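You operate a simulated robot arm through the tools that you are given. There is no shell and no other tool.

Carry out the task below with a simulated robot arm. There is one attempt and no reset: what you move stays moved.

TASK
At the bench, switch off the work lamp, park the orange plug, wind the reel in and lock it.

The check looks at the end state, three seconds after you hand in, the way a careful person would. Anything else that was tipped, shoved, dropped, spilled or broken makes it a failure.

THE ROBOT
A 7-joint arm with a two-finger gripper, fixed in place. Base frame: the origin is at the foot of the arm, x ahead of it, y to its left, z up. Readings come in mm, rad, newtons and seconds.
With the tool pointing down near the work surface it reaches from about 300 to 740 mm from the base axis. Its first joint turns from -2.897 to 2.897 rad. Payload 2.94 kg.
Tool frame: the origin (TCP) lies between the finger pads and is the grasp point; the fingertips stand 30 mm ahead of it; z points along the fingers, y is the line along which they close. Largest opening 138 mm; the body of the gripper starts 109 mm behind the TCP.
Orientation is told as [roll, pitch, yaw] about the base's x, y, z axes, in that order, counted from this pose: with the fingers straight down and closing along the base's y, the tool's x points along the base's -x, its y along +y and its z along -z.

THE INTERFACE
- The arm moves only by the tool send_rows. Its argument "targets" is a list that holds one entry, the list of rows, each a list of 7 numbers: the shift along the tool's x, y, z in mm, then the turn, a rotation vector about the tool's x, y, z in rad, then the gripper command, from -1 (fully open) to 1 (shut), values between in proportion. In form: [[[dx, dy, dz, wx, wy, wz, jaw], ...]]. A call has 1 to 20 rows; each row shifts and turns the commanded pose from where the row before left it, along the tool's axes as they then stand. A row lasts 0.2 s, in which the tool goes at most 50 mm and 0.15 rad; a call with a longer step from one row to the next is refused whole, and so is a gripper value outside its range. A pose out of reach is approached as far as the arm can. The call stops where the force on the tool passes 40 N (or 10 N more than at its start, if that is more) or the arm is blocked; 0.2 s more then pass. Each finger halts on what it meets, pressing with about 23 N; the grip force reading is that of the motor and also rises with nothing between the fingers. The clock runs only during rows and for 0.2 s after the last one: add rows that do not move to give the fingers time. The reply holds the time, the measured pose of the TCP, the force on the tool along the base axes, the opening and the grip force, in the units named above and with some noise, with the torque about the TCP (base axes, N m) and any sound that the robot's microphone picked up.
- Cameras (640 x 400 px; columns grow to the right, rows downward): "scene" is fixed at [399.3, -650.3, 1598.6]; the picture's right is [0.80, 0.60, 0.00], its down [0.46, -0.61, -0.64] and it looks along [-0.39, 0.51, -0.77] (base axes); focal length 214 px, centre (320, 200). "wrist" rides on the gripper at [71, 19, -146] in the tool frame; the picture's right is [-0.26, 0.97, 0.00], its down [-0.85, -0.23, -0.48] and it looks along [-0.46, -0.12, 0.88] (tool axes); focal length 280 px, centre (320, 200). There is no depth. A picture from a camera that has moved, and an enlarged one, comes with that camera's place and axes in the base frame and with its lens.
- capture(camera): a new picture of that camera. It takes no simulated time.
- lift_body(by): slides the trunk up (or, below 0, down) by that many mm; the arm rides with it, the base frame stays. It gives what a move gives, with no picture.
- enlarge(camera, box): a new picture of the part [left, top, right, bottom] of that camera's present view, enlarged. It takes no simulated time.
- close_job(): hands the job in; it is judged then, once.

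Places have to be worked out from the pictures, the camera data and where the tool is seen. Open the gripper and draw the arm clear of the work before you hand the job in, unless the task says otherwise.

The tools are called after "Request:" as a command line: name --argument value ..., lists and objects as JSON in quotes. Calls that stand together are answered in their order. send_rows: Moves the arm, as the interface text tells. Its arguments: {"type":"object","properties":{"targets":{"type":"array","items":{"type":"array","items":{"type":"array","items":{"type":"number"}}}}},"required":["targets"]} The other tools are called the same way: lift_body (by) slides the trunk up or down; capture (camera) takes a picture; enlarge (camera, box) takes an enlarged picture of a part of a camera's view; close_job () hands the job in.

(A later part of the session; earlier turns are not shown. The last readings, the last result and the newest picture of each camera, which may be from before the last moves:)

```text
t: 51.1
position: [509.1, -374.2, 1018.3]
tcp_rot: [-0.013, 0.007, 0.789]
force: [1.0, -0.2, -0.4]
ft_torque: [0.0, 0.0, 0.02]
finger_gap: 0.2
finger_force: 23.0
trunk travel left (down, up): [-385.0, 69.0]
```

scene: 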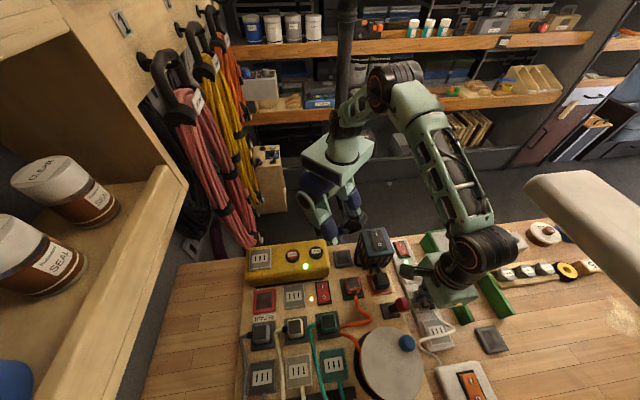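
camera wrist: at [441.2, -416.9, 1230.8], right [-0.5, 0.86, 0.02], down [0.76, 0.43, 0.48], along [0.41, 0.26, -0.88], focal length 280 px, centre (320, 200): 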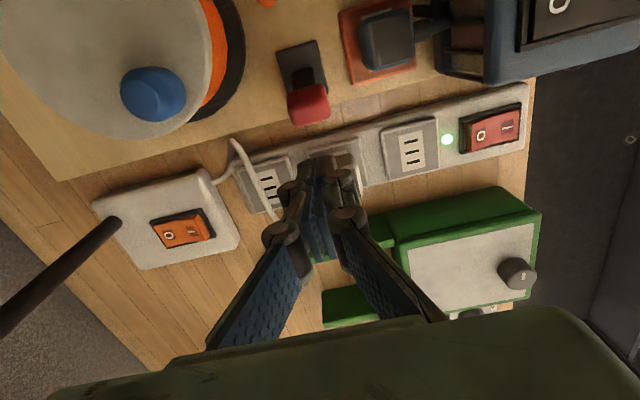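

The wrist link swung low to the right over the green device in this yaw and may be touching it. I back straight up and check that nothing shifted.

Request:
send_rows --targets '[[[0, 0, -20, 0, 0, 0, 1], [0, 0, -25, 0, 0, 0, 1], [0, 0, -30, 0, 0, 0, 1], [0, 0, -30, 0, 0, 0, 1], [0, 0, 0, 0, 0, 0, 1]]]'

Request:
capture --camera "scene"

```text
t: 52.5
position: [487.0, -356.0, 1082.0]
tcp_rot: [0.095, 0.022, 0.793]
force: [-0.4, 0.7, -0.1]
ft_torque: [0.0, 0.02, -0.04]
finger_gap: 0.2
finger_force: 23.4
trunk travel left (down, up): [-385.0, 69.0]
stopped in row 5: the arm was blocked; the commanded pose is now the measured one
```

```text
taken
```

scene: 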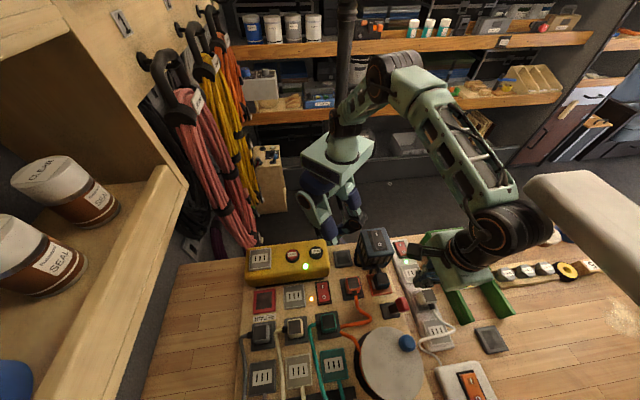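

Rising was blocked; the wrist link seems to be against the big white overhead piece on the right. I slide left away from it, then undo the tilt and yaw back to -45°, where the arm was comfortable.

Request:
send_rows --targets '[[[10, 0, 0, 0, 0, 0, 1], [15, 0, 0, 0, 0, 0, 1], [20, 0, 0, 0.04, 0.025, 0, 1], [15, 0, 0, 0.043, 0.027, 0, 1], [0, 0, 0, 0, 0, 0, 1]]]'

Request:
capture --camera "scene"

```text
t: 53.7
position: [447.4, -401.2, 1085.1]
tcp_rot: [0.002, 0.074, 0.796]
force: [0.3, -0.8, 0.7]
ft_torque: [-0.03, 0.05, 0.0]
finger_gap: 0.0
finger_force: 22.8
trunk travel left (down, up): [-385.0, 69.0]
```

```text
taken
```

scene: 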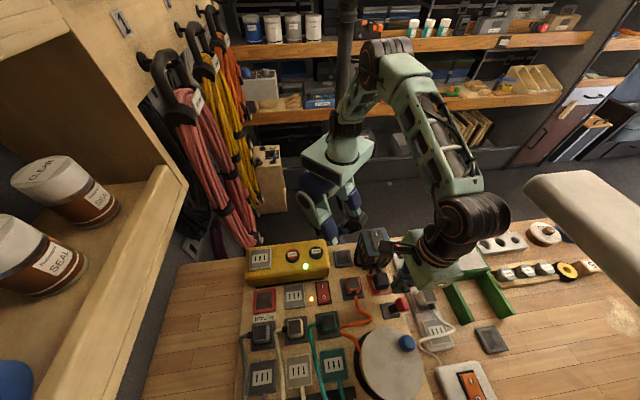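

Clear now. Rotating the yaw back to -45°.

Request:
send_rows --targets '[[[0, 0, 0, 0, 0, 0.1428, 1], [0, 0, 0, 0, 0, 0.1428, 1], [0, 0, 0, 0, 0, 0.1428, 1], [0, 0, 0, 0, 0, 0.1428, 1], [0, 0, 0, 0, 0, 0.1428, 1], [0, 0, 0, 0, 0, 0.1428, 1], [0, 0, 0, 0, 0, 0.1428, 1], [0, 0, 0, 0, 0, 0.1428, 1], [0, 0, 0, 0, 0, 0.1428, 1], [0, 0, 0, 0, 0, 0.1428, 1], [0, 0, 0, 0, 0, 0.1428, 1], [0, 0, 0, 0, 0, 0, 1]]]'

Request:
capture --camera "scene"

```text
t: 56.3
position: [447.4, -400.6, 1084.4]
tcp_rot: [-0.072, 0.002, -0.778]
force: [-0.5, 0.2, 0.8]
ft_torque: [-0.03, 0.01, 0.02]
finger_gap: 0.0
finger_force: 23.5
trunk travel left (down, up): [-385.0, 69.0]
```

```text
taken
```

scene: 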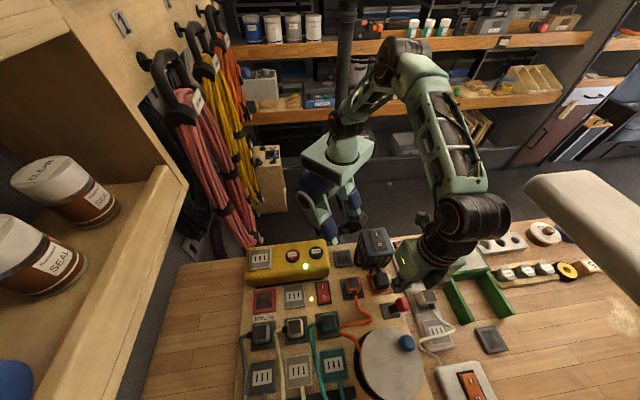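

Back at yaw -45° with a small roll to correct. I'll now open the jaws to ~58 mm and straddle the red handle sideways, gripping it between the pads instead.

Request:
send_rows --targets '[[[0, 0, 0, -0.036, 0, 0.003, 0.6], [0, 0, 0, -0.036, -0.002, 0.004, 0.15], [-11, 13, 0, 0, 0, 0, 0.15], [-11.4, 12.4, 0, 0, 0, 0, 0.15], [0, 0, 0, 0, 0, 0, 0.15]]]'

Request:
enlarge --camera "wrist" --box '[200, 60, 440, 260]'

Request:
enlarge --camera "scene" --box '[350, 180, 520, 330]'

```text
t: 57.5
position: [480.4, -396.0, 1083.9]
tcp_rot: [0.001, 0.001, -0.781]
force: [-0.1, -0.3, 1.5]
ft_torque: [0.01, -0.02, 0.02]
finger_gap: 58.7
finger_force: 0.0
trunk travel left (down, up): [-385.0, 69.0]
```

```text
2.00 times, centred on (320, 160) of wrist
camera zoom: at [443.5, -333.0, 1229.2], right [0.87, 0.5, 0.0], down [0.44, -0.76, 0.48], along [0.24, -0.41, -0.88], focal length 561 px, centre (320, 280)
```

zoom: 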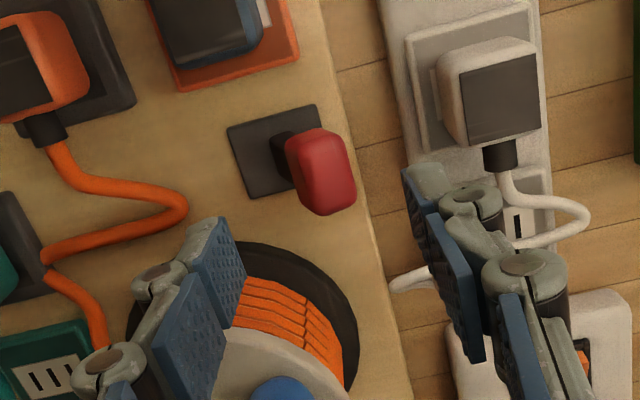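

```text
2.67 times, centred on (435, 255) of scene
camera zoom: at [399.3, -650.3, 1598.6], right [0.8, 0.6, 0.0], down [0.46, -0.61, -0.64], along [-0.39, 0.51, -0.77], focal length 572 px, centre (13, 53)
```

zoom: 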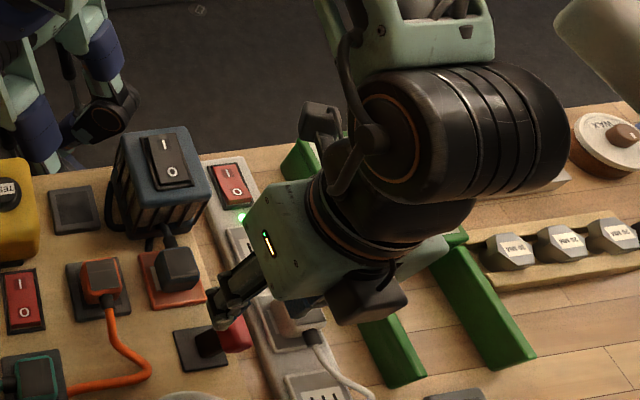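

The handle is centred between the jaws (u 43–76, jaw centre 59.7). I narrow the jaws to 48 mm to stay off the white plug, descend around the handle, then close.

Request:
send_rows --targets '[[[0, 0, 0, 0, 0, 0, 0.3], [0, 0, 20, 0, 0, 0, 0.3], [0, 0, 20, 0, 0, 0, 0.3], [0, 0, 20, 0, 0, 0, 0.3], [0, 0, 10, 0, 0, 0, 0.3], [0, 0, 5, 0, 0, 0, 0.3], [0, 0, 5, 0, 0, 0, 0.3]]]'

Request:
enlarge --camera "wrist" --box '[200, 60, 440, 260]'

Request:
enlarge --camera "scene" --box '[350, 180, 520, 330]'

```text
t: 59.1
position: [480.0, -396.8, 1004.6]
tcp_rot: [-0.001, 0.0, -0.781]
force: [0.6, 0.9, -0.4]
ft_torque: [0.01, 0.02, 0.0]
finger_gap: 48.2
finger_force: 0.0
trunk travel left (down, up): [-385.0, 69.0]
```

```text
2.00 times, centred on (320, 160) of wrist
camera zoom: at [443.0, -333.2, 1149.2], right [0.87, 0.5, 0.0], down [0.44, -0.76, 0.48], along [0.24, -0.41, -0.88], focal length 561 px, centre (320, 280)
```

zoom: 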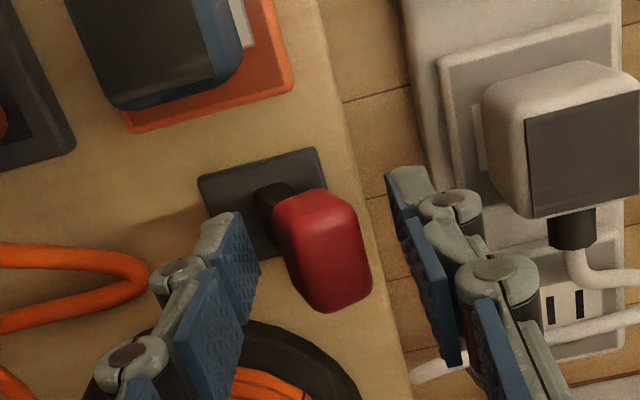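

```text
2.67 times, centred on (435, 255) of scene
camera zoom: at [399.3, -650.3, 1598.6], right [0.8, 0.6, 0.0], down [0.46, -0.61, -0.64], along [-0.39, 0.51, -0.77], focal length 572 px, centre (13, 53)
```

zoom: 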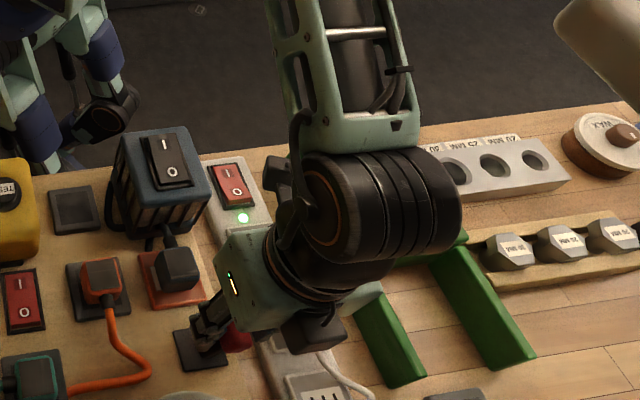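

The jaws straddle the handle. Closing on it now.

Request:
send_rows --targets '[[[0, 0, 0, 0, 0, 0, 1], [0, 0, 0, 0, 0, 0, 1], [0, 0, 0, 0, 0, 0, 1]]]'

Request:
enlarge --camera "wrist" --box '[200, 60, 440, 260]'

```text
t: 59.9
position: [479.5, -399.4, 1005.0]
tcp_rot: [-0.002, 0.001, -0.783]
force: [-4.8, -3.9, 0.6]
ft_torque: [-0.29, 0.4, -0.11]
finger_gap: 28.7
finger_force: 45.3
trunk travel left (down, up): [-385.0, 69.0]
```

```text
2.00 times, centred on (320, 160) of wrist
camera zoom: at [441.8, -334.3, 1149.3], right [0.87, 0.5, 0.0], down [0.44, -0.76, 0.48], along [0.24, -0.41, -0.88], focal length 561 px, centre (320, 280)
```

zoom: 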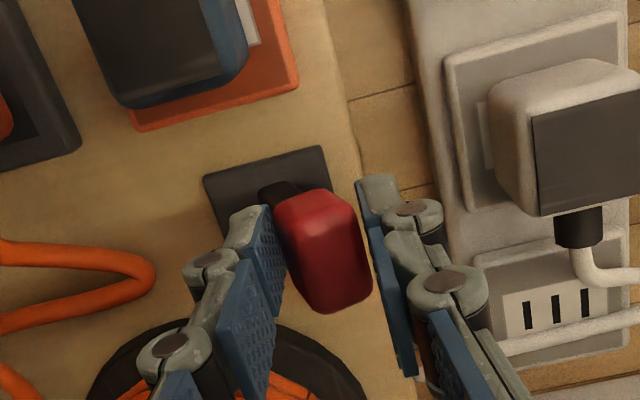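

The handle is held (28.7 mm). Now I swing it left in small steps.

Request:
send_rows --targets '[[[0, -4, 0, 0, 0, 0, 1], [0, -4, -1, 0, 0, 0, 1], [0, -4, -1, 0, 0, 0, 1], [0, -4, 0, 0, 0, 0, 1]]]'

Request:
enlarge --camera "wrist" --box '[200, 60, 440, 260]'

```text
t: 60.9
position: [468.6, -410.7, 1005.9]
tcp_rot: [-0.002, 0.006, -0.782]
force: [-12.7, -2.0, -10.0]
ft_torque: [-0.34, 0.67, -0.13]
finger_gap: 22.6
finger_force: 45.2
trunk travel left (down, up): [-385.0, 69.0]
```

```text
2.00 times, centred on (320, 160) of wrist
camera zoom: at [431.3, -346.1, 1150.4], right [0.87, 0.5, 0.0], down [0.44, -0.76, 0.47], along [0.23, -0.41, -0.88], focal length 561 px, centre (320, 280)
```

zoom: 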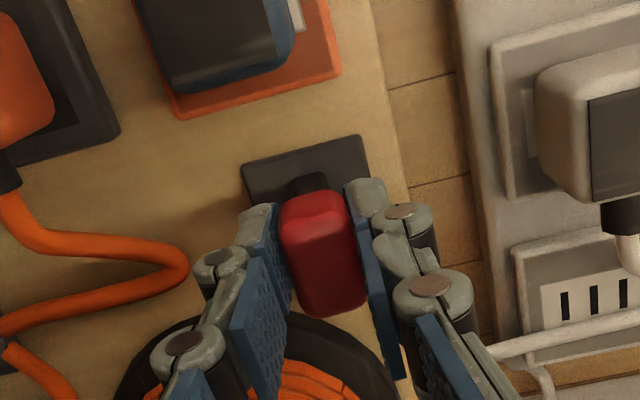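

The lever follows and is near upright. I keep going left.

Request:
send_rows --targets '[[[0, -4, 0, 0, 0, 0, 1], [0, -4, 0, 0, 0, 0, 1], [0, -4, 1, 0, 0, 0, 1], [0, -4, 1, 0, 0, 0, 1], [0, -4, 1, 0, 0, 0, 1], [0, 0, 0, 0, 0, 0, 1]]]'

Request:
enlarge --camera "wrist" --box '[200, 60, 440, 260]'

```text
t: 62.3
position: [460.5, -418.2, 1006.6]
tcp_rot: [0.006, -0.005, -0.78]
force: [13.0, 25.4, 15.1]
ft_torque: [1.69, -1.04, -0.6]
finger_gap: 23.9
finger_force: 45.0
trunk travel left (down, up): [-385.0, 69.0]
```

```text
2.00 times, centred on (320, 160) of wrist
camera zoom: at [421.8, -353.9, 1150.9], right [0.87, 0.5, 0.01], down [0.44, -0.76, 0.48], along [0.25, -0.41, -0.88], focal length 561 px, centre (320, 280)
```

zoom: 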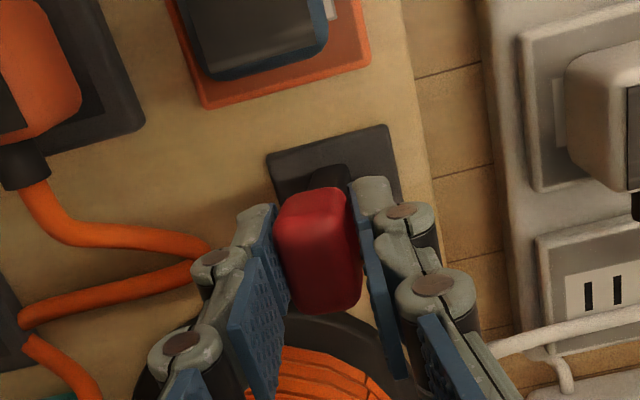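

Past upright but the upright jaws now resist further tilting (27 N). I roll the tool along with the lever to let it continue to the left.

Request:
send_rows --targets '[[[0, 0, 0, -0.1, 0, 0, 1], [0, 0, 0, -0.1, 0, 0, 1], [0, 0, 0, -0.1, 0, 0, 1], [0, 0, 0, 0, 0, 0, 1]]]'

Request:
enlarge --camera "wrist" --box '[200, 60, 440, 260]'

Request:
enlarge --camera "scene" --box '[350, 220, 450, 330]'

```text
t: 63.3
position: [452.4, -425.6, 1002.6]
tcp_rot: [0.297, 0.002, -0.785]
force: [-9.7, -4.5, 1.8]
ft_torque: [-0.64, -0.01, -0.12]
finger_gap: 21.3
finger_force: 45.1
trunk travel left (down, up): [-385.0, 69.0]
```

```text
2.00 times, centred on (320, 160) of wrist
camera zoom: at [384.0, -393.1, 1146.4], right [0.84, 0.47, 0.28], down [0.35, -0.85, 0.39], along [0.42, -0.23, -0.88], focal length 561 px, centre (320, 280)
```

zoom: 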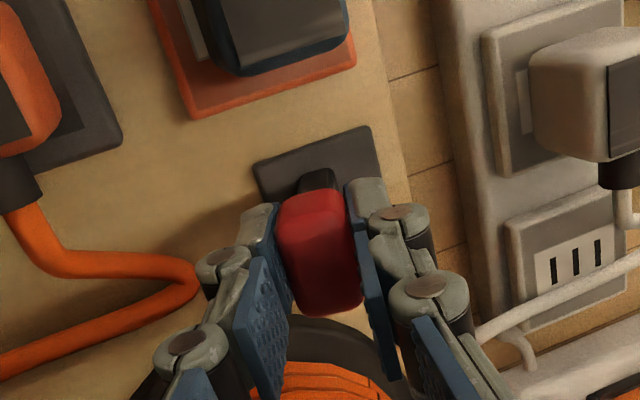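

```text
3.64 times, centred on (400, 275) of scene
camera zoom: at [399.3, -650.3, 1598.6], right [0.8, 0.6, 0.0], down [0.46, -0.61, -0.64], along [-0.39, 0.51, -0.77], focal length 780 px, centre (29, -73)
```

zoom: 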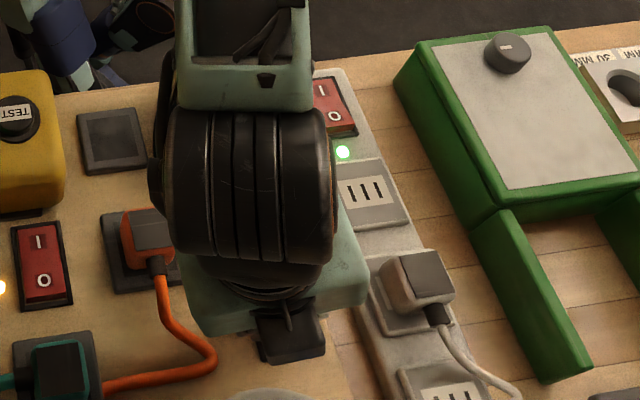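

The lever now leans left with the tool aligned, and it's even pulling left slightly. I continue a bit further until it stops.

Request:
send_rows --targets '[[[0, -5, 0, -0.08, 0, 0, 1], [0, -5, 0, -0.08, 0, 0, 1], [0, 0, 0, 0, 0, 0, 1]]]'

Request:
enlarge --camera "wrist" --box '[200, 60, 440, 260]'

```text
t: 64.1
position: [447.1, -430.7, 999.1]
tcp_rot: [0.459, 0.002, -0.783]
force: [-11.7, -4.9, -2.7]
ft_torque: [-1.07, 1.13, -0.16]
finger_gap: 22.1
finger_force: 44.6
trunk travel left (down, up): [-385.0, 69.0]
```

```text
2.00 times, centred on (320, 160) of wrist
camera zoom: at [363.1, -414.6, 1137.8], right [0.8, 0.43, 0.43], down [0.31, -0.89, 0.32], along [0.52, -0.13, -0.84], focal length 561 px, centre (320, 280)
```

zoom: 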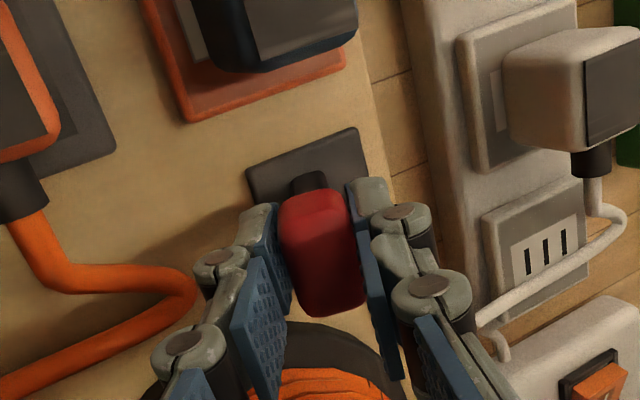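

Torque is building, so it's likely at its left stop. I release and back away along the tool axis, then look.

Request:
send_rows --targets '[[[0, 0, 0, 0, 0, 0, 0.4], [0, 0, 0, 0, 0, 0, 0.3], [0, 0, -15, 0, 0, 0, 0.3], [0, 0, -25, 0, 0, 0, 0.3], [0, 0, -30, 0, 0, 0, 0.3], [0, 0, -20, 0, 0, 0, 0.3], [0, 0, 0, 0, 0, 0, 0.3]]]'

Request:
capture --camera "wrist"

Request:
capture --camera "scene"

Request:
enlarge --camera "scene" --box '[350, 270, 450, 350]'

```text
t: 65.7
position: [421.7, -458.3, 1082.5]
tcp_rot: [0.46, 0.0, -0.781]
force: [1.0, -0.5, 0.1]
ft_torque: [0.0, 0.01, 0.0]
finger_gap: 48.1
finger_force: 0.0
trunk travel left (down, up): [-385.0, 69.0]
```

```text
taken
camera wrist: at [337.3, -441.4, 1219.7], right [0.8, 0.43, 0.43], down [0.31, -0.89, 0.32], along [0.52, -0.13, -0.84], focal length 280 px, centre (320, 200)
```

wrist: 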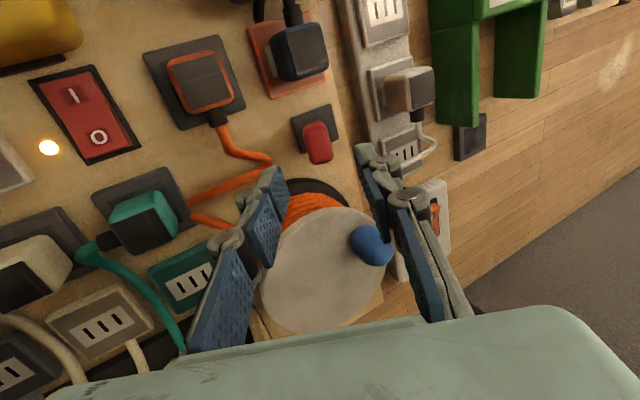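

```text
taken
```

scene: 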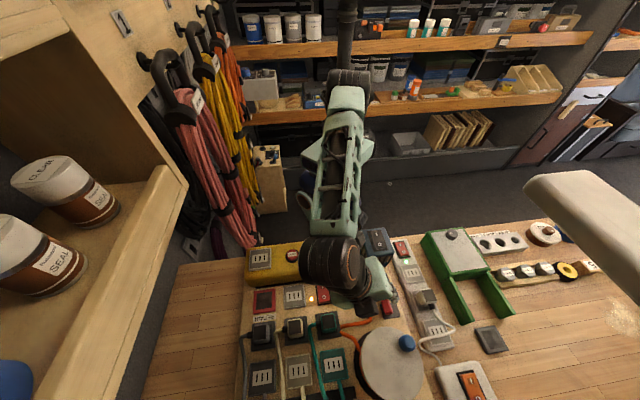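

```text
5.00 times, centred on (400, 310) of scene
camera zoom: at [399.3, -650.3, 1598.6], right [0.8, 0.6, 0.0], down [0.46, -0.61, -0.64], along [-0.39, 0.51, -0.77], focal length 1072 px, centre (-80, -350)
```

zoom: 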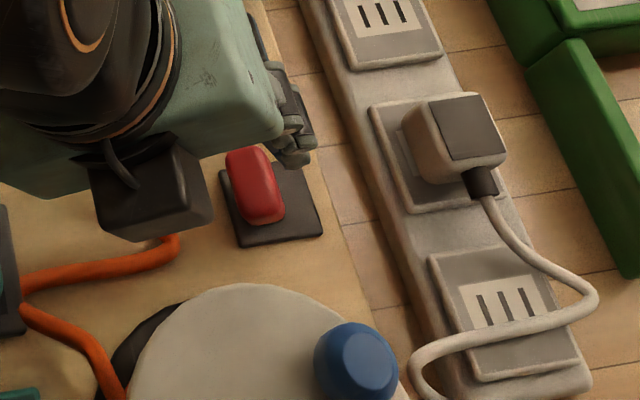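

The lever now leans left. I level the roll, re-tilt outward and return above the crank knob.

Request:
send_rows --targets '[[[0, 0, -8, 0.115, 0, 0, 0.1], [0, 0, -8, 0.115, 0, 0, 0], [0, 0, -8, 0.115, 0, 0, 0], [0, 0, -8, 0.115, 0, 0, 0], [0, 0, 0, 0, -0.14, 0, 0], [0, 0, 0, 0, -0.14, 0, 0], [0, 0, 0, 0, -0.14, 0, 0], [0, 0, 0, 0, 0, 0, 0]]]'

Request:
capture --camera "wrist"

Request:
capture --camera "scene"

```text
t: 67.5
position: [413.9, -464.1, 1110.6]
tcp_rot: [-0.002, -0.42, -0.783]
force: [0.1, 0.5, 0.6]
ft_torque: [-0.02, 0.01, -0.02]
finger_gap: 68.9
finger_force: 0.0
trunk travel left (down, up): [-385.0, 69.0]
```

```text
taken
camera wrist: at [339.6, -362.7, 1213.8], right [0.85, 0.52, 0.11], down [0.25, -0.57, 0.78], along [0.46, -0.64, -0.61], focal length 280 px, centre (320, 200)
```

wrist: 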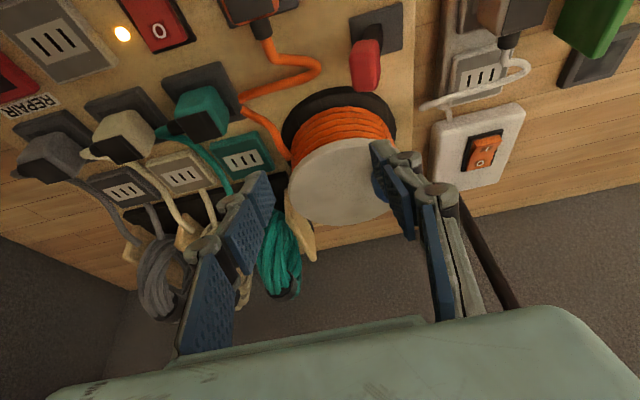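

```text
taken
```

scene: 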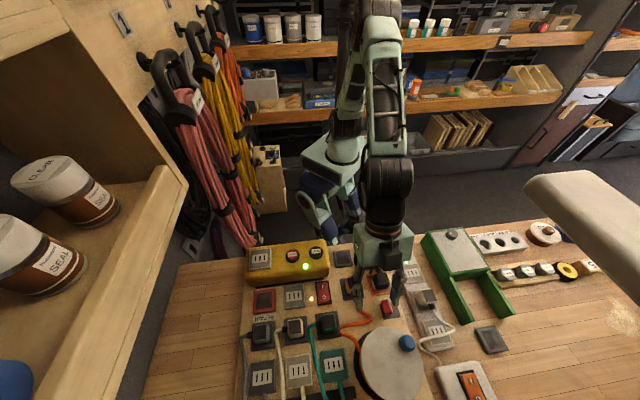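

Good posture again. I move over the knob and descend around it.

Request:
send_rows --targets '[[[-20.1, 13.4, 9, 0, 0, 0, 0], [-20.1, 13.4, 9, 0, 0, 0, 0], [-20.1, 13.4, 9, 0, 0, 0, 0], [-20.1, 13.4, 9, 0, 0, 0, 0], [5, 0, 11.2, 0, 0, 0, 0], [5, 0, 11.2, 0, 0, 0, 0], [5, 0, 11.2, 0, 0, 0, 0], [5, 0, 11.2, 0, 0, 0, 0], [0, 0, 0, 0, 0, 0, 0]]]'

Request:
enlarge --camera "wrist" --box '[180, 40, 420, 240]'

```text
t: 69.5
position: [516.3, -488.6, 1062.2]
tcp_rot: [-0.002, -0.421, -0.783]
force: [-0.3, 0.1, -0.4]
ft_torque: [-0.03, 0.0, 0.0]
finger_gap: 68.8
finger_force: 0.1
trunk travel left (down, up): [-385.0, 69.0]
```

```text
2.00 times, centred on (300, 140) of wrist
camera zoom: at [440.6, -386.8, 1165.1], right [0.85, 0.52, 0.11], down [0.25, -0.57, 0.78], along [0.46, -0.64, -0.62], focal length 561 px, centre (360, 320)
```

zoom: 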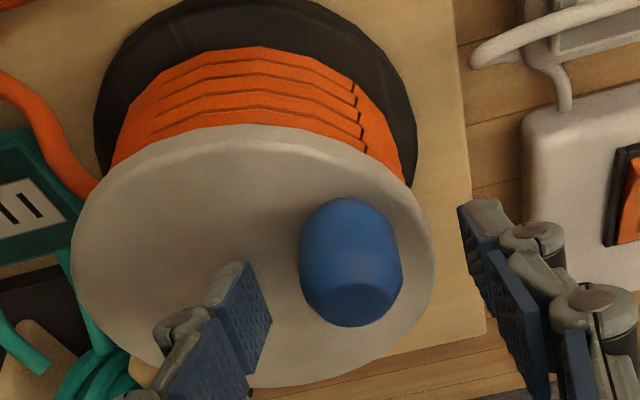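

Straddling the knob without contact. I close on it and try the small counter-clockwise swing again.

Request:
send_rows --targets '[[[0, 0, 0, 0, 0, 0, 0.4], [0, 0, 0, 0, 0, 0, 1], [0, 0, 0, 0, 0, 0, 1], [0, 0, 0, 0, 0, 0, 1], [2.74, -2.7, -1.22, 0, 0, 0, 1], [2.65, -3.0, -1.18, 0, 0, 0, 1], [2.28, -3.2, -1.02, 0, 0, 0, 1]]]'

Request:
enlarge --camera "wrist" --box '[180, 40, 420, 240]'

```text
t: 71.1
position: [507.2, -486.6, 1061.3]
tcp_rot: [0.0, -0.421, -0.779]
force: [15.8, -3.1, 1.8]
ft_torque: [-0.36, -0.72, 0.75]
finger_gap: 29.9
finger_force: 44.8
trunk travel left (down, up): [-385.0, 69.0]
```

```text
2.00 times, centred on (300, 140) of wrist
camera zoom: at [431.6, -385.8, 1165.0], right [0.85, 0.52, 0.11], down [0.25, -0.57, 0.78], along [0.47, -0.64, -0.62], focal length 561 px, centre (360, 320)
```

zoom: 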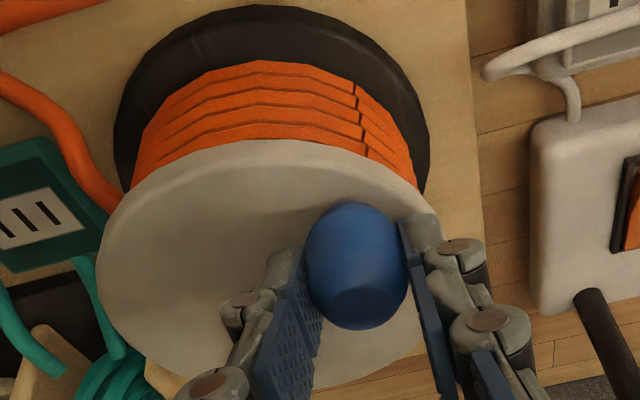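

The knob moved along its arc with only ~16 N now: the reel is unlocked. I continue the crank for about 50° more.

Request:
send_rows --targets '[[[3.2, -5.5, -1.43, 0, 0, 0, 1], [2.46, -6.0, -1.1, 0, 0, 0, 1], [1.64, -6.3, -0.73, 0, 0, 0, 1], [0.82, -6.5, -0.37, 0, 0, 0, 1], [0, -6.6, 0, 0, 0, 0, 1], [-0.82, -6.5, 0.37, 0, 0, 0, 1]]]'

Request:
capture --camera "wrist"

Request:
enlarge --camera "scene" --box '[310, 270, 450, 400]'

```text
t: 72.1
position: [486.9, -487.1, 1062.1]
tcp_rot: [0.015, -0.411, -0.77]
force: [-2.7, 11.6, 10.5]
ft_torque: [1.04, 0.06, 0.15]
finger_gap: 29.8
finger_force: 44.6
trunk travel left (down, up): [-385.0, 69.0]
stopped in row 5: the force on the tool passed its limit at 42 N (the readings are from after the stop); the commanded pose is now the measured one
```

```text
taken
camera wrist: at [409.2, -387.6, 1166.4], right [0.84, 0.53, 0.12], down [0.26, -0.58, 0.77], along [0.48, -0.62, -0.63], focal length 280 px, centre (320, 200)
```

wrist: 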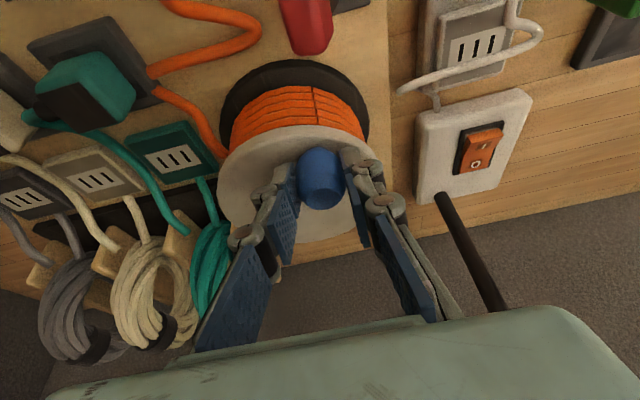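

```text
3.08 times, centred on (380, 335) of scene
camera zoom: at [399.3, -650.3, 1598.6], right [0.8, 0.6, 0.0], down [0.46, -0.61, -0.64], along [-0.39, 0.51, -0.77], focal length 660 px, centre (135, -215)
```

zoom: 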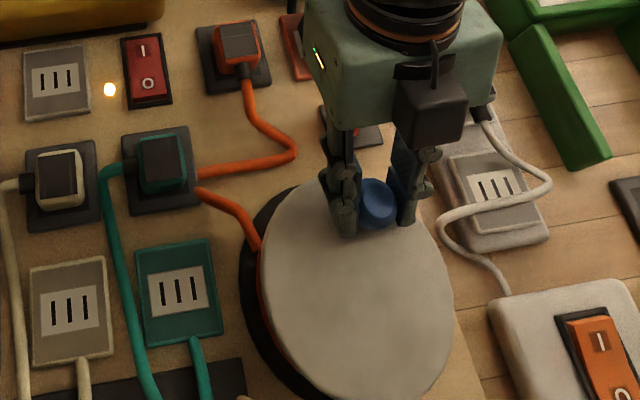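

The knob advanced about 25° but my arc centre was off and the tight grip adds twist. I release, and remeasure the knob and disc to refine the circle.

Request:
send_rows --targets '[[[0, 0, 0, 0, 0, 0, 0.4], [0, 0, 0, 0, 0, 0, 0], [-9, 0, -20, 0, 0, 0, 0], [-13, 0, -29, 0, 0, 0, 0.3], [0, 0, 0, 0, 0, 0, 1], [20, 0, -9, 0, 0, 0, 1], [20, 0, -9, 0, 0, 0, 1], [0, 0, 0, 0, 0, 0, 1]]]'

Request:
enlarge --camera "scene" --box '[340, 300, 440, 400]'

Request:
capture --camera "wrist"

Request:
enlarge --camera "wrist" --box '[220, 40, 420, 240]'

```text
t: 73.9
position: [455.0, -460.9, 1113.4]
tcp_rot: [0.008, -0.41, -0.774]
force: [1.1, 0.2, -0.4]
ft_torque: [0.0, 0.0, 0.01]
finger_gap: 0.0
finger_force: 22.9
trunk travel left (down, up): [-385.0, 69.0]
```

```text
4.00 times, centred on (390, 350) of scene
camera zoom: at [399.3, -650.3, 1598.6], right [0.8, 0.6, 0.0], down [0.46, -0.61, -0.64], along [-0.39, 0.51, -0.77], focal length 858 px, centre (40, -400)
```

zoom: 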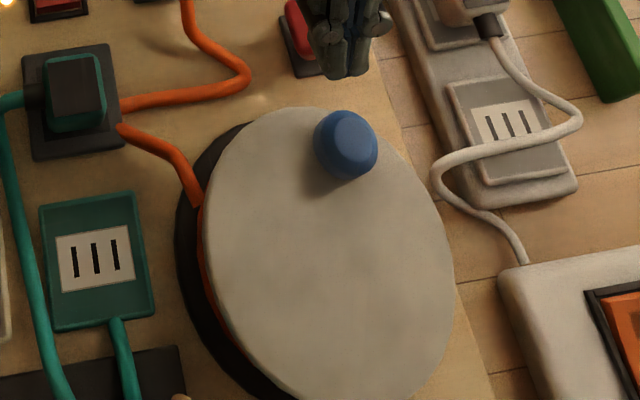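

```text
taken
camera wrist: at [378.5, -362.4, 1218.0], right [0.84, 0.53, 0.11], down [0.26, -0.58, 0.77], along [0.47, -0.62, -0.63], focal length 280 px, centre (320, 200)
```

wrist: 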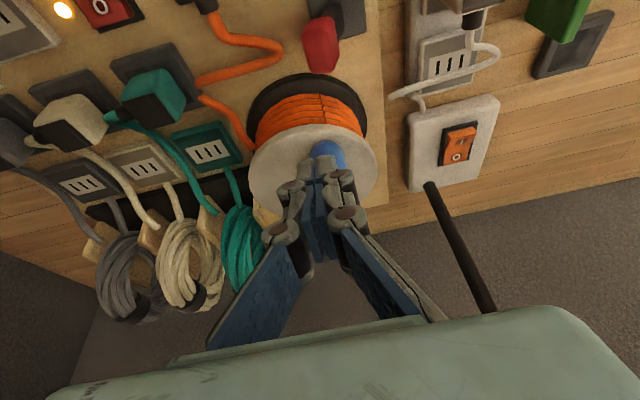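

```text
2.00 times, centred on (320, 140) of wrist
camera zoom: at [378.5, -362.4, 1218.0], right [0.84, 0.53, 0.11], down [0.26, -0.58, 0.77], along [0.47, -0.62, -0.63], focal length 561 px, centre (320, 320)
```

zoom: 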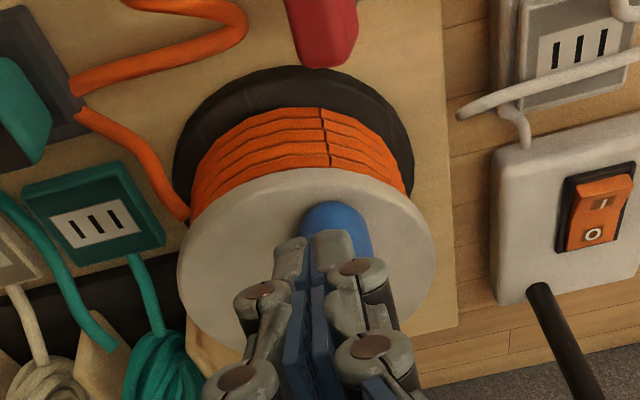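

Refit: disc centre ≈ (u,v)=(-22.5,735), crank radius ≈47.5, knob now at φ≈-65°. I'll push the knob with closed fingers from behind (no grip twist). First go down behind it.

Request:
send_rows --targets '[[[-19, 8.5, 8.5, 0.008, -0.01, 0.011, 1], [-19, 8.5, 8.5, 0, 0, 0, 1], [-18.6, 8.4, 8.3, 0, 0, 0, 1], [6.3, 0, 14, 0, 0, 0, 1], [6.3, 0, 14, 0, 0, 0, 1], [6.2, 0, 14, 0, 0, 0, 1], [0, 0, 0, 0, 0, 0, 1]]]'

Request:
enlarge --camera "wrist" --box '[200, 40, 420, 240]'

Request:
enlarge --camera "scene" --box '[310, 260, 450, 400]'

```text
t: 75.5
position: [515.8, -485.3, 1068.5]
tcp_rot: [0.007, -0.419, -0.786]
force: [1.1, -0.2, 0.6]
ft_torque: [-0.04, -0.01, 0.0]
finger_gap: 0.0
finger_force: 23.2
trunk travel left (down, up): [-385.0, 69.0]
```

```text
2.00 times, centred on (310, 140) of wrist
camera zoom: at [440.1, -384.2, 1171.3], right [0.85, 0.52, 0.11], down [0.25, -0.58, 0.78], along [0.47, -0.63, -0.62], focal length 561 px, centre (340, 320)
```

zoom: 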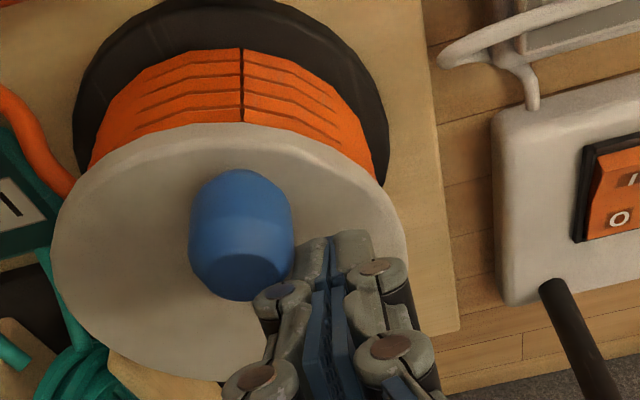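

```text
2.86 times, centred on (380, 330) of scene
camera zoom: at [399.3, -650.3, 1598.6], right [0.8, 0.6, 0.0], down [0.46, -0.61, -0.64], along [-0.39, 0.51, -0.77], focal length 613 px, centre (149, -171)
```

zoom: 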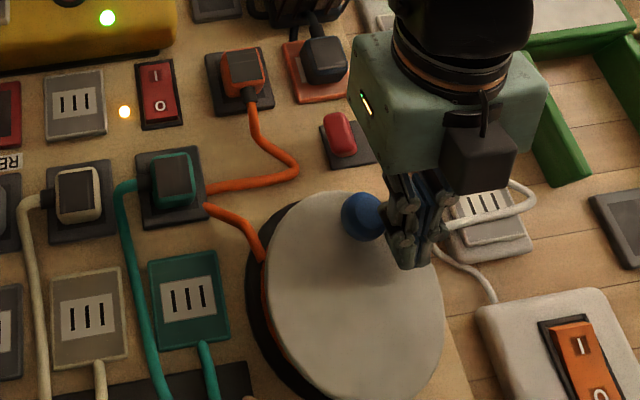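

The closed fingers are right behind the knob. I lower 4 mm and push around the arc through about 64°.

Request:
send_rows --targets '[[[1.6, 0, 3.7, 0, 0, 0, 1], [5.39, -3.0, -2.41, 0, 0, 0, 1], [4.93, -3.8, -2.2, 0, 0, 0, 1], [4.38, -4.5, -1.96, 0, 0, 0, 1], [3.83, -5.2, -1.71, 0, 0, 0, 1], [3.1, -5.6, -1.39, 0, 0, 0, 1], [2.37, -6.1, -1.06, 0, 0, 0, 1], [1.55, -6.4, -0.69, 0, 0, 0, 1], [0.73, -6.6, -0.33, 0, 0, 0, 1]]]'

Request:
enlarge --camera "scene" --box '[310, 260, 450, 400]'

Request:
capture --camera "wrist"

```text
t: 77.5
position: [467.3, -494.7, 1062.6]
tcp_rot: [0.008, -0.418, -0.786]
force: [0.5, 0.2, -0.2]
ft_torque: [-0.03, -0.02, 0.04]
finger_gap: 0.0
finger_force: 23.6
trunk travel left (down, up): [-385.0, 69.0]
```

```text
2.86 times, centred on (380, 330) of scene
camera zoom: at [399.3, -650.3, 1598.6], right [0.8, 0.6, 0.0], down [0.46, -0.61, -0.64], along [-0.39, 0.51, -0.77], focal length 613 px, centre (149, -171)
```

zoom: 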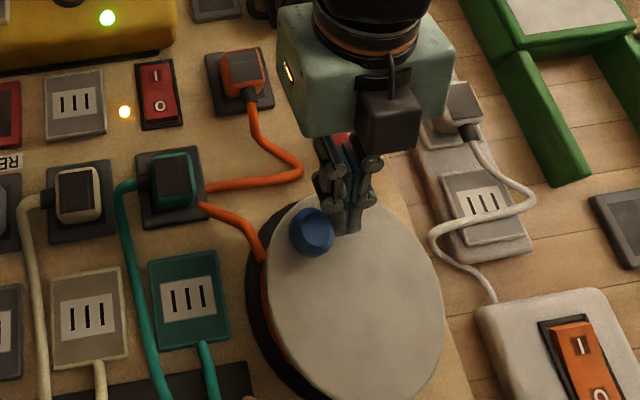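

```text
taken
camera wrist: at [391.7, -394.0, 1166.5], right [0.85, 0.52, 0.11], down [0.25, -0.58, 0.78], along [0.47, -0.63, -0.62], focal length 280 px, centre (320, 200)
```

wrist: 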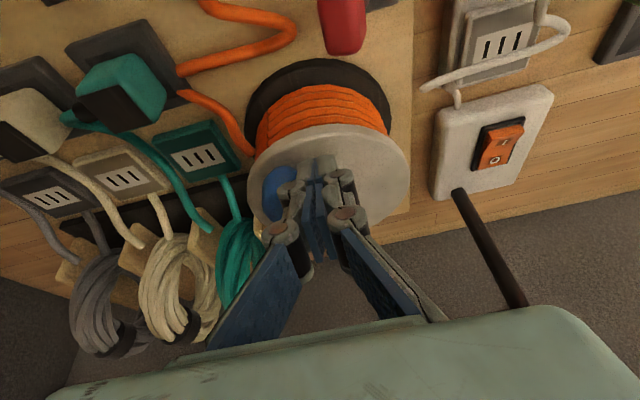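

It pushes smoothly with almost no force. I check how the cable's slack is changing to confirm the winding direction.

Request:
enlarge --camera "scene" --box '[335, 270, 415, 340]'

Request:
enlarge --camera "wrist" --box '[160, 0, 420, 200]'

```text
5.71 times, centred on (375, 305) of scene
camera zoom: at [399.3, -650.3, 1598.6], right [0.8, 0.6, 0.0], down [0.46, -0.61, -0.64], along [-0.39, 0.51, -0.77], focal length 1226 px, centre (6, -400)
```

zoom: 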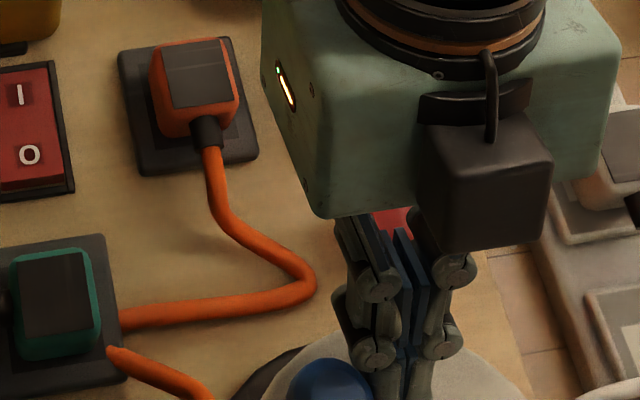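

```text
2.00 times, centred on (290, 100) of wrist
camera zoom: at [391.7, -394.0, 1166.5], right [0.85, 0.52, 0.11], down [0.25, -0.58, 0.78], along [0.47, -0.63, -0.62], focal length 561 px, centre (380, 400)
```

zoom: 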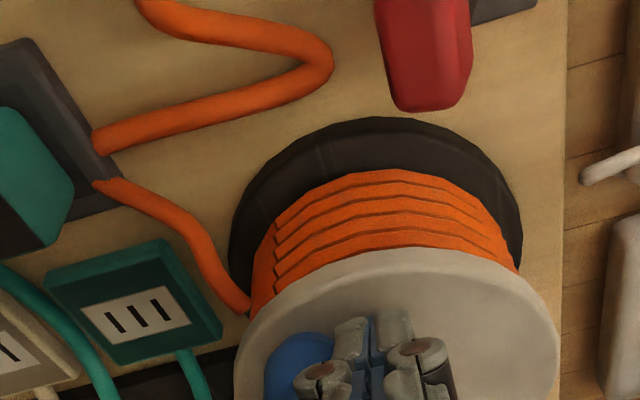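

The cable loop has grown slightly (rightmost 302→317 px), so counter-clockwise pays cable out; winding in must be clockwise. I hop over the knob to push it clockwise.

Request:
send_rows --targets '[[[0, 4, 0, 0, 0, 0, 1], [-9.8, 0, -21.9, 0, 0, 0, 1], [-9.8, 0, -21.9, 0, 0, 0, 1], [-17, -26, 7.5, 0, 0, 0, 1], [-17, -27, 7.6, 0, 0, 0, 1], [6.4, 0, 14, 0, 0, 0, 1], [6.3, 0, 14, 0, 0, 0, 1], [6.3, 0, 14, 0, 0, 0, 1], [0, 0, 0, 0, 0, 0, 1]]]'

Request:
enlarge --camera "scene" --box '[310, 260, 450, 400]'

Request:
enlarge --camera "wrist" --box '[200, 40, 460, 240]'

```text
t: 79.5
position: [459.7, -556.1, 1065.3]
tcp_rot: [0.007, -0.418, -0.786]
force: [0.2, -0.6, -0.2]
ft_torque: [0.01, -0.01, -0.04]
finger_gap: 0.2
finger_force: 23.3
trunk travel left (down, up): [-385.0, 69.0]
```

```text
2.86 times, centred on (380, 330) of scene
camera zoom: at [399.3, -650.3, 1598.6], right [0.8, 0.6, 0.0], down [0.46, -0.61, -0.64], along [-0.39, 0.51, -0.77], focal length 613 px, centre (149, -171)
```

zoom: 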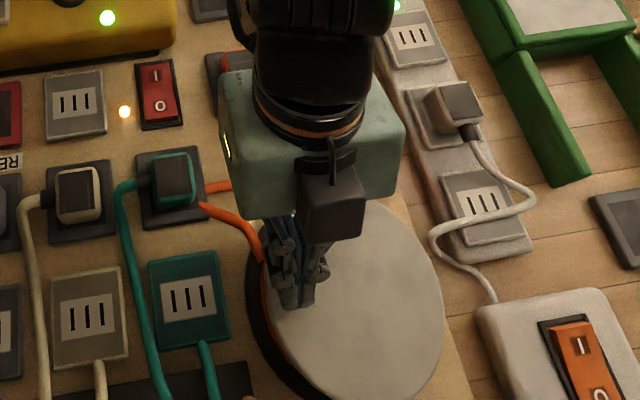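

```text
2.00 times, centred on (330, 140) of wrist
camera zoom: at [383.8, -455.5, 1168.6], right [0.85, 0.51, 0.11], down [0.25, -0.58, 0.78], along [0.47, -0.63, -0.62], focal length 561 px, centre (300, 320)
```

zoom: 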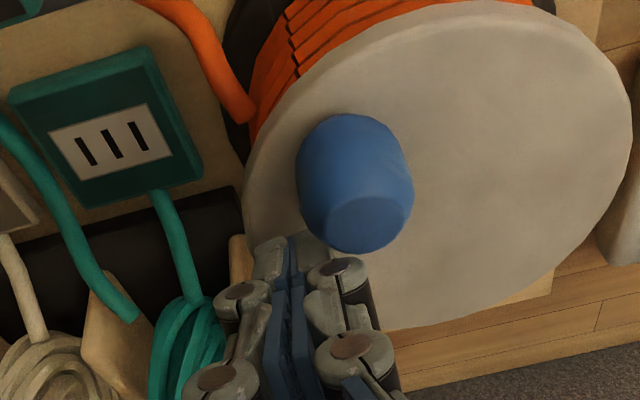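

Positioned left of the knob. Pushing clockwise through ~96°.

Request:
send_rows --targets '[[[5.75, 2.0, -2.57, 0, 0, 0, 1], [5.48, 2.8, -2.45, 0, 0, 0, 1], [5.11, 3.6, -2.28, 0, 0, 0, 1], [4.57, 4.3, -2.04, 0, 0, 0, 1], [3.93, 5.0, -1.75, 0, 0, 0, 1], [3.29, 5.6, -1.47, 0, 0, 0, 1], [2.56, 6.0, -1.14, 0, 0, 0, 1], [1.83, 6.3, -0.82, 0, 0, 0, 1], [0.91, 6.6, -0.41, 0, 0, 0, 1], [0.09, 6.6, -0.04, 0, 0, 0, 1], [-0.73, 6.6, 0.33, 0, 0, 0, 1], [-1.55, 6.4, 0.69, 0, 0, 0, 1]]]'

Request:
enlarge --camera "scene" --box '[310, 260, 450, 400]'

Request:
enlarge --camera "scene" --box '[335, 270, 415, 340]'

Request:
capture --camera "wrist"

```text
t: 82.1
position: [478.1, -486.4, 1065.0]
tcp_rot: [0.005, -0.419, -0.785]
force: [-0.4, -0.3, -0.2]
ft_torque: [-0.01, 0.0, -0.03]
finger_gap: 0.1
finger_force: 22.9
trunk travel left (down, up): [-385.0, 69.0]
```

```text
2.86 times, centred on (380, 330) of scene
camera zoom: at [399.3, -650.3, 1598.6], right [0.8, 0.6, 0.0], down [0.46, -0.61, -0.64], along [-0.39, 0.51, -0.77], focal length 613 px, centre (149, -171)
```

zoom: 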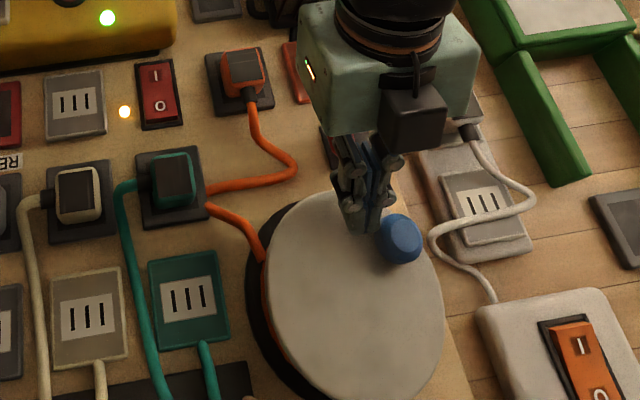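

```text
5.71 times, centred on (375, 305) of scene
camera zoom: at [399.3, -650.3, 1598.6], right [0.8, 0.6, 0.0], down [0.46, -0.61, -0.64], along [-0.39, 0.51, -0.77], focal length 1226 px, centre (6, -400)
```

zoom: 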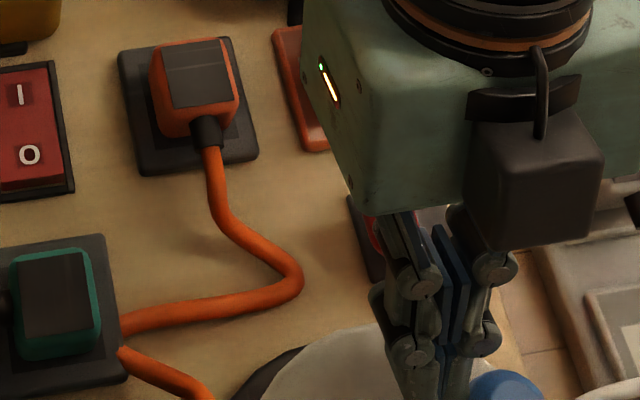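

```text
taken
camera wrist: at [402.5, -385.5, 1169.1], right [0.85, 0.52, 0.11], down [0.25, -0.58, 0.78], along [0.47, -0.63, -0.62], focal length 280 px, centre (320, 200)
```

wrist: 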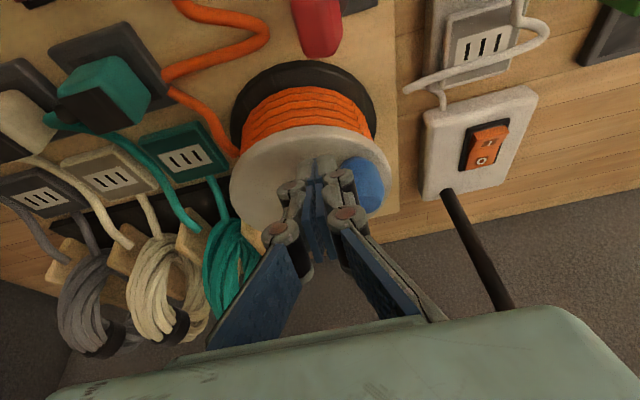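

Clockwise brings the loop back in (303 px again), so clockwise is winding in. I continue clockwise around the right side toward the far side.

Request:
send_rows --targets '[[[-2.37, 6.1, 1.06, 0, 0, 0, 1], [-3.1, 5.6, 1.39, 0, 0, 0, 1], [-3.83, 5.2, 1.71, 0, 0, 0, 1], [-4.38, 4.5, 1.96, 0, 0, 0, 1], [-4.93, 3.8, 2.2, 0, 0, 0, 1], [-5.39, 3.0, 2.41, 0, 0, 0, 1], [-5.75, 2.2, 2.57, 0, 0, 0, 1], [-5.93, 1.2, 2.65, 0, 0, 0, 1], [-6.03, 0.4, 2.69, 0, 0, 0, 1], [-6.03, -0.6, 2.69, 0, 0, 0, 1], [-5.93, -1.5, 2.65, 0, 0, 0, 1], [-5.66, -2.3, 2.53, 0, 0, 0, 1]]]'

Request:
enlarge --camera "scene" --box '[310, 260, 450, 400]'

Request:
capture --camera "wrist"

```text
t: 84.7
position: [543.5, -513.5, 1066.3]
tcp_rot: [0.007, -0.42, -0.784]
force: [-0.4, -0.5, -0.5]
ft_torque: [0.06, -0.01, 0.03]
finger_gap: 0.0
finger_force: 22.6
trunk travel left (down, up): [-385.0, 69.0]
```

```text
2.86 times, centred on (380, 330) of scene
camera zoom: at [399.3, -650.3, 1598.6], right [0.8, 0.6, 0.0], down [0.46, -0.61, -0.64], along [-0.39, 0.51, -0.77], focal length 613 px, centre (149, -171)
```

zoom: 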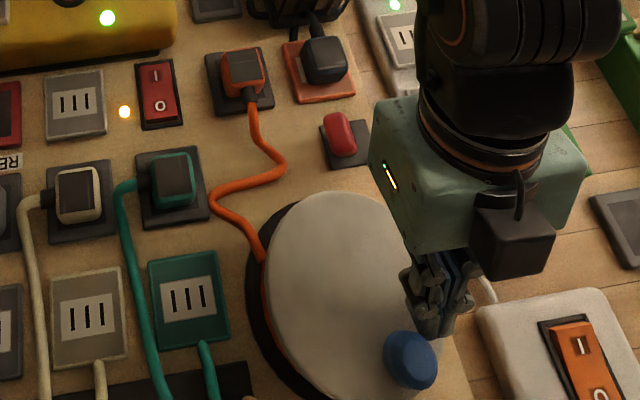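

```text
taken
camera wrist: at [468.2, -412.3, 1169.1], right [0.85, 0.52, 0.11], down [0.25, -0.58, 0.78], along [0.47, -0.63, -0.62], focal length 280 px, centre (320, 200)
```

wrist: 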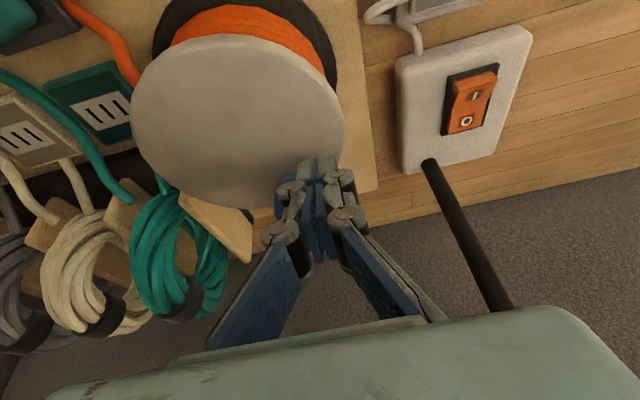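

The slack is clearly shrinking and the cable has come off the teal plug. I continue clockwise along the far side.

Request:
send_rows --targets '[[[-5.3, -3.3, 2.37, 0, 0, 0, 1], [-4.84, -4.0, 2.16, 0, 0, 0, 1], [-4.2, -4.6, 1.88, 0, 0, 0, 1], [-3.65, -5.3, 1.63, 0, 0, 0, 1], [-3.01, -5.8, 1.35, 0, 0, 0, 1], [-2.1, -6.2, 0.94, 0, 0, 0, 1], [-1.37, -6.5, 0.61, 0, 0, 0, 1], [-0.55, -6.6, 0.24, 0, 0, 0, 1]]]'

Request:
enlarge --camera "scene" --box '[310, 260, 450, 400]'

Request:
capture --camera "wrist"

```text
t: 86.5
position: [531.9, -564.2, 1064.2]
tcp_rot: [0.006, -0.418, -0.785]
force: [0.6, 0.4, 0.4]
ft_torque: [-0.02, -0.03, 0.02]
finger_gap: 0.0
finger_force: 22.7
trunk travel left (down, up): [-385.0, 69.0]
```

```text
2.86 times, centred on (380, 330) of scene
camera zoom: at [399.3, -650.3, 1598.6], right [0.8, 0.6, 0.0], down [0.46, -0.61, -0.64], along [-0.39, 0.51, -0.77], focal length 613 px, centre (149, -171)
```

zoom: 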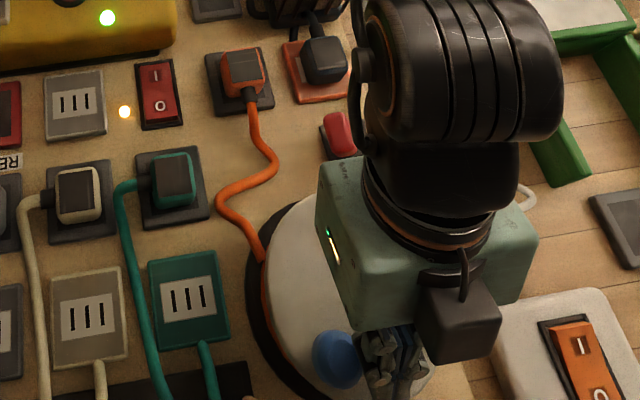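

```text
taken
camera wrist: at [456.8, -462.8, 1168.4], right [0.85, 0.51, 0.11], down [0.25, -0.58, 0.78], along [0.47, -0.63, -0.62], focal length 280 px, centre (320, 200)
```

wrist: 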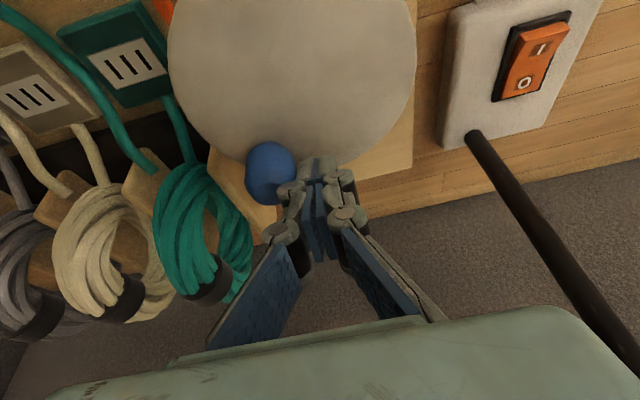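

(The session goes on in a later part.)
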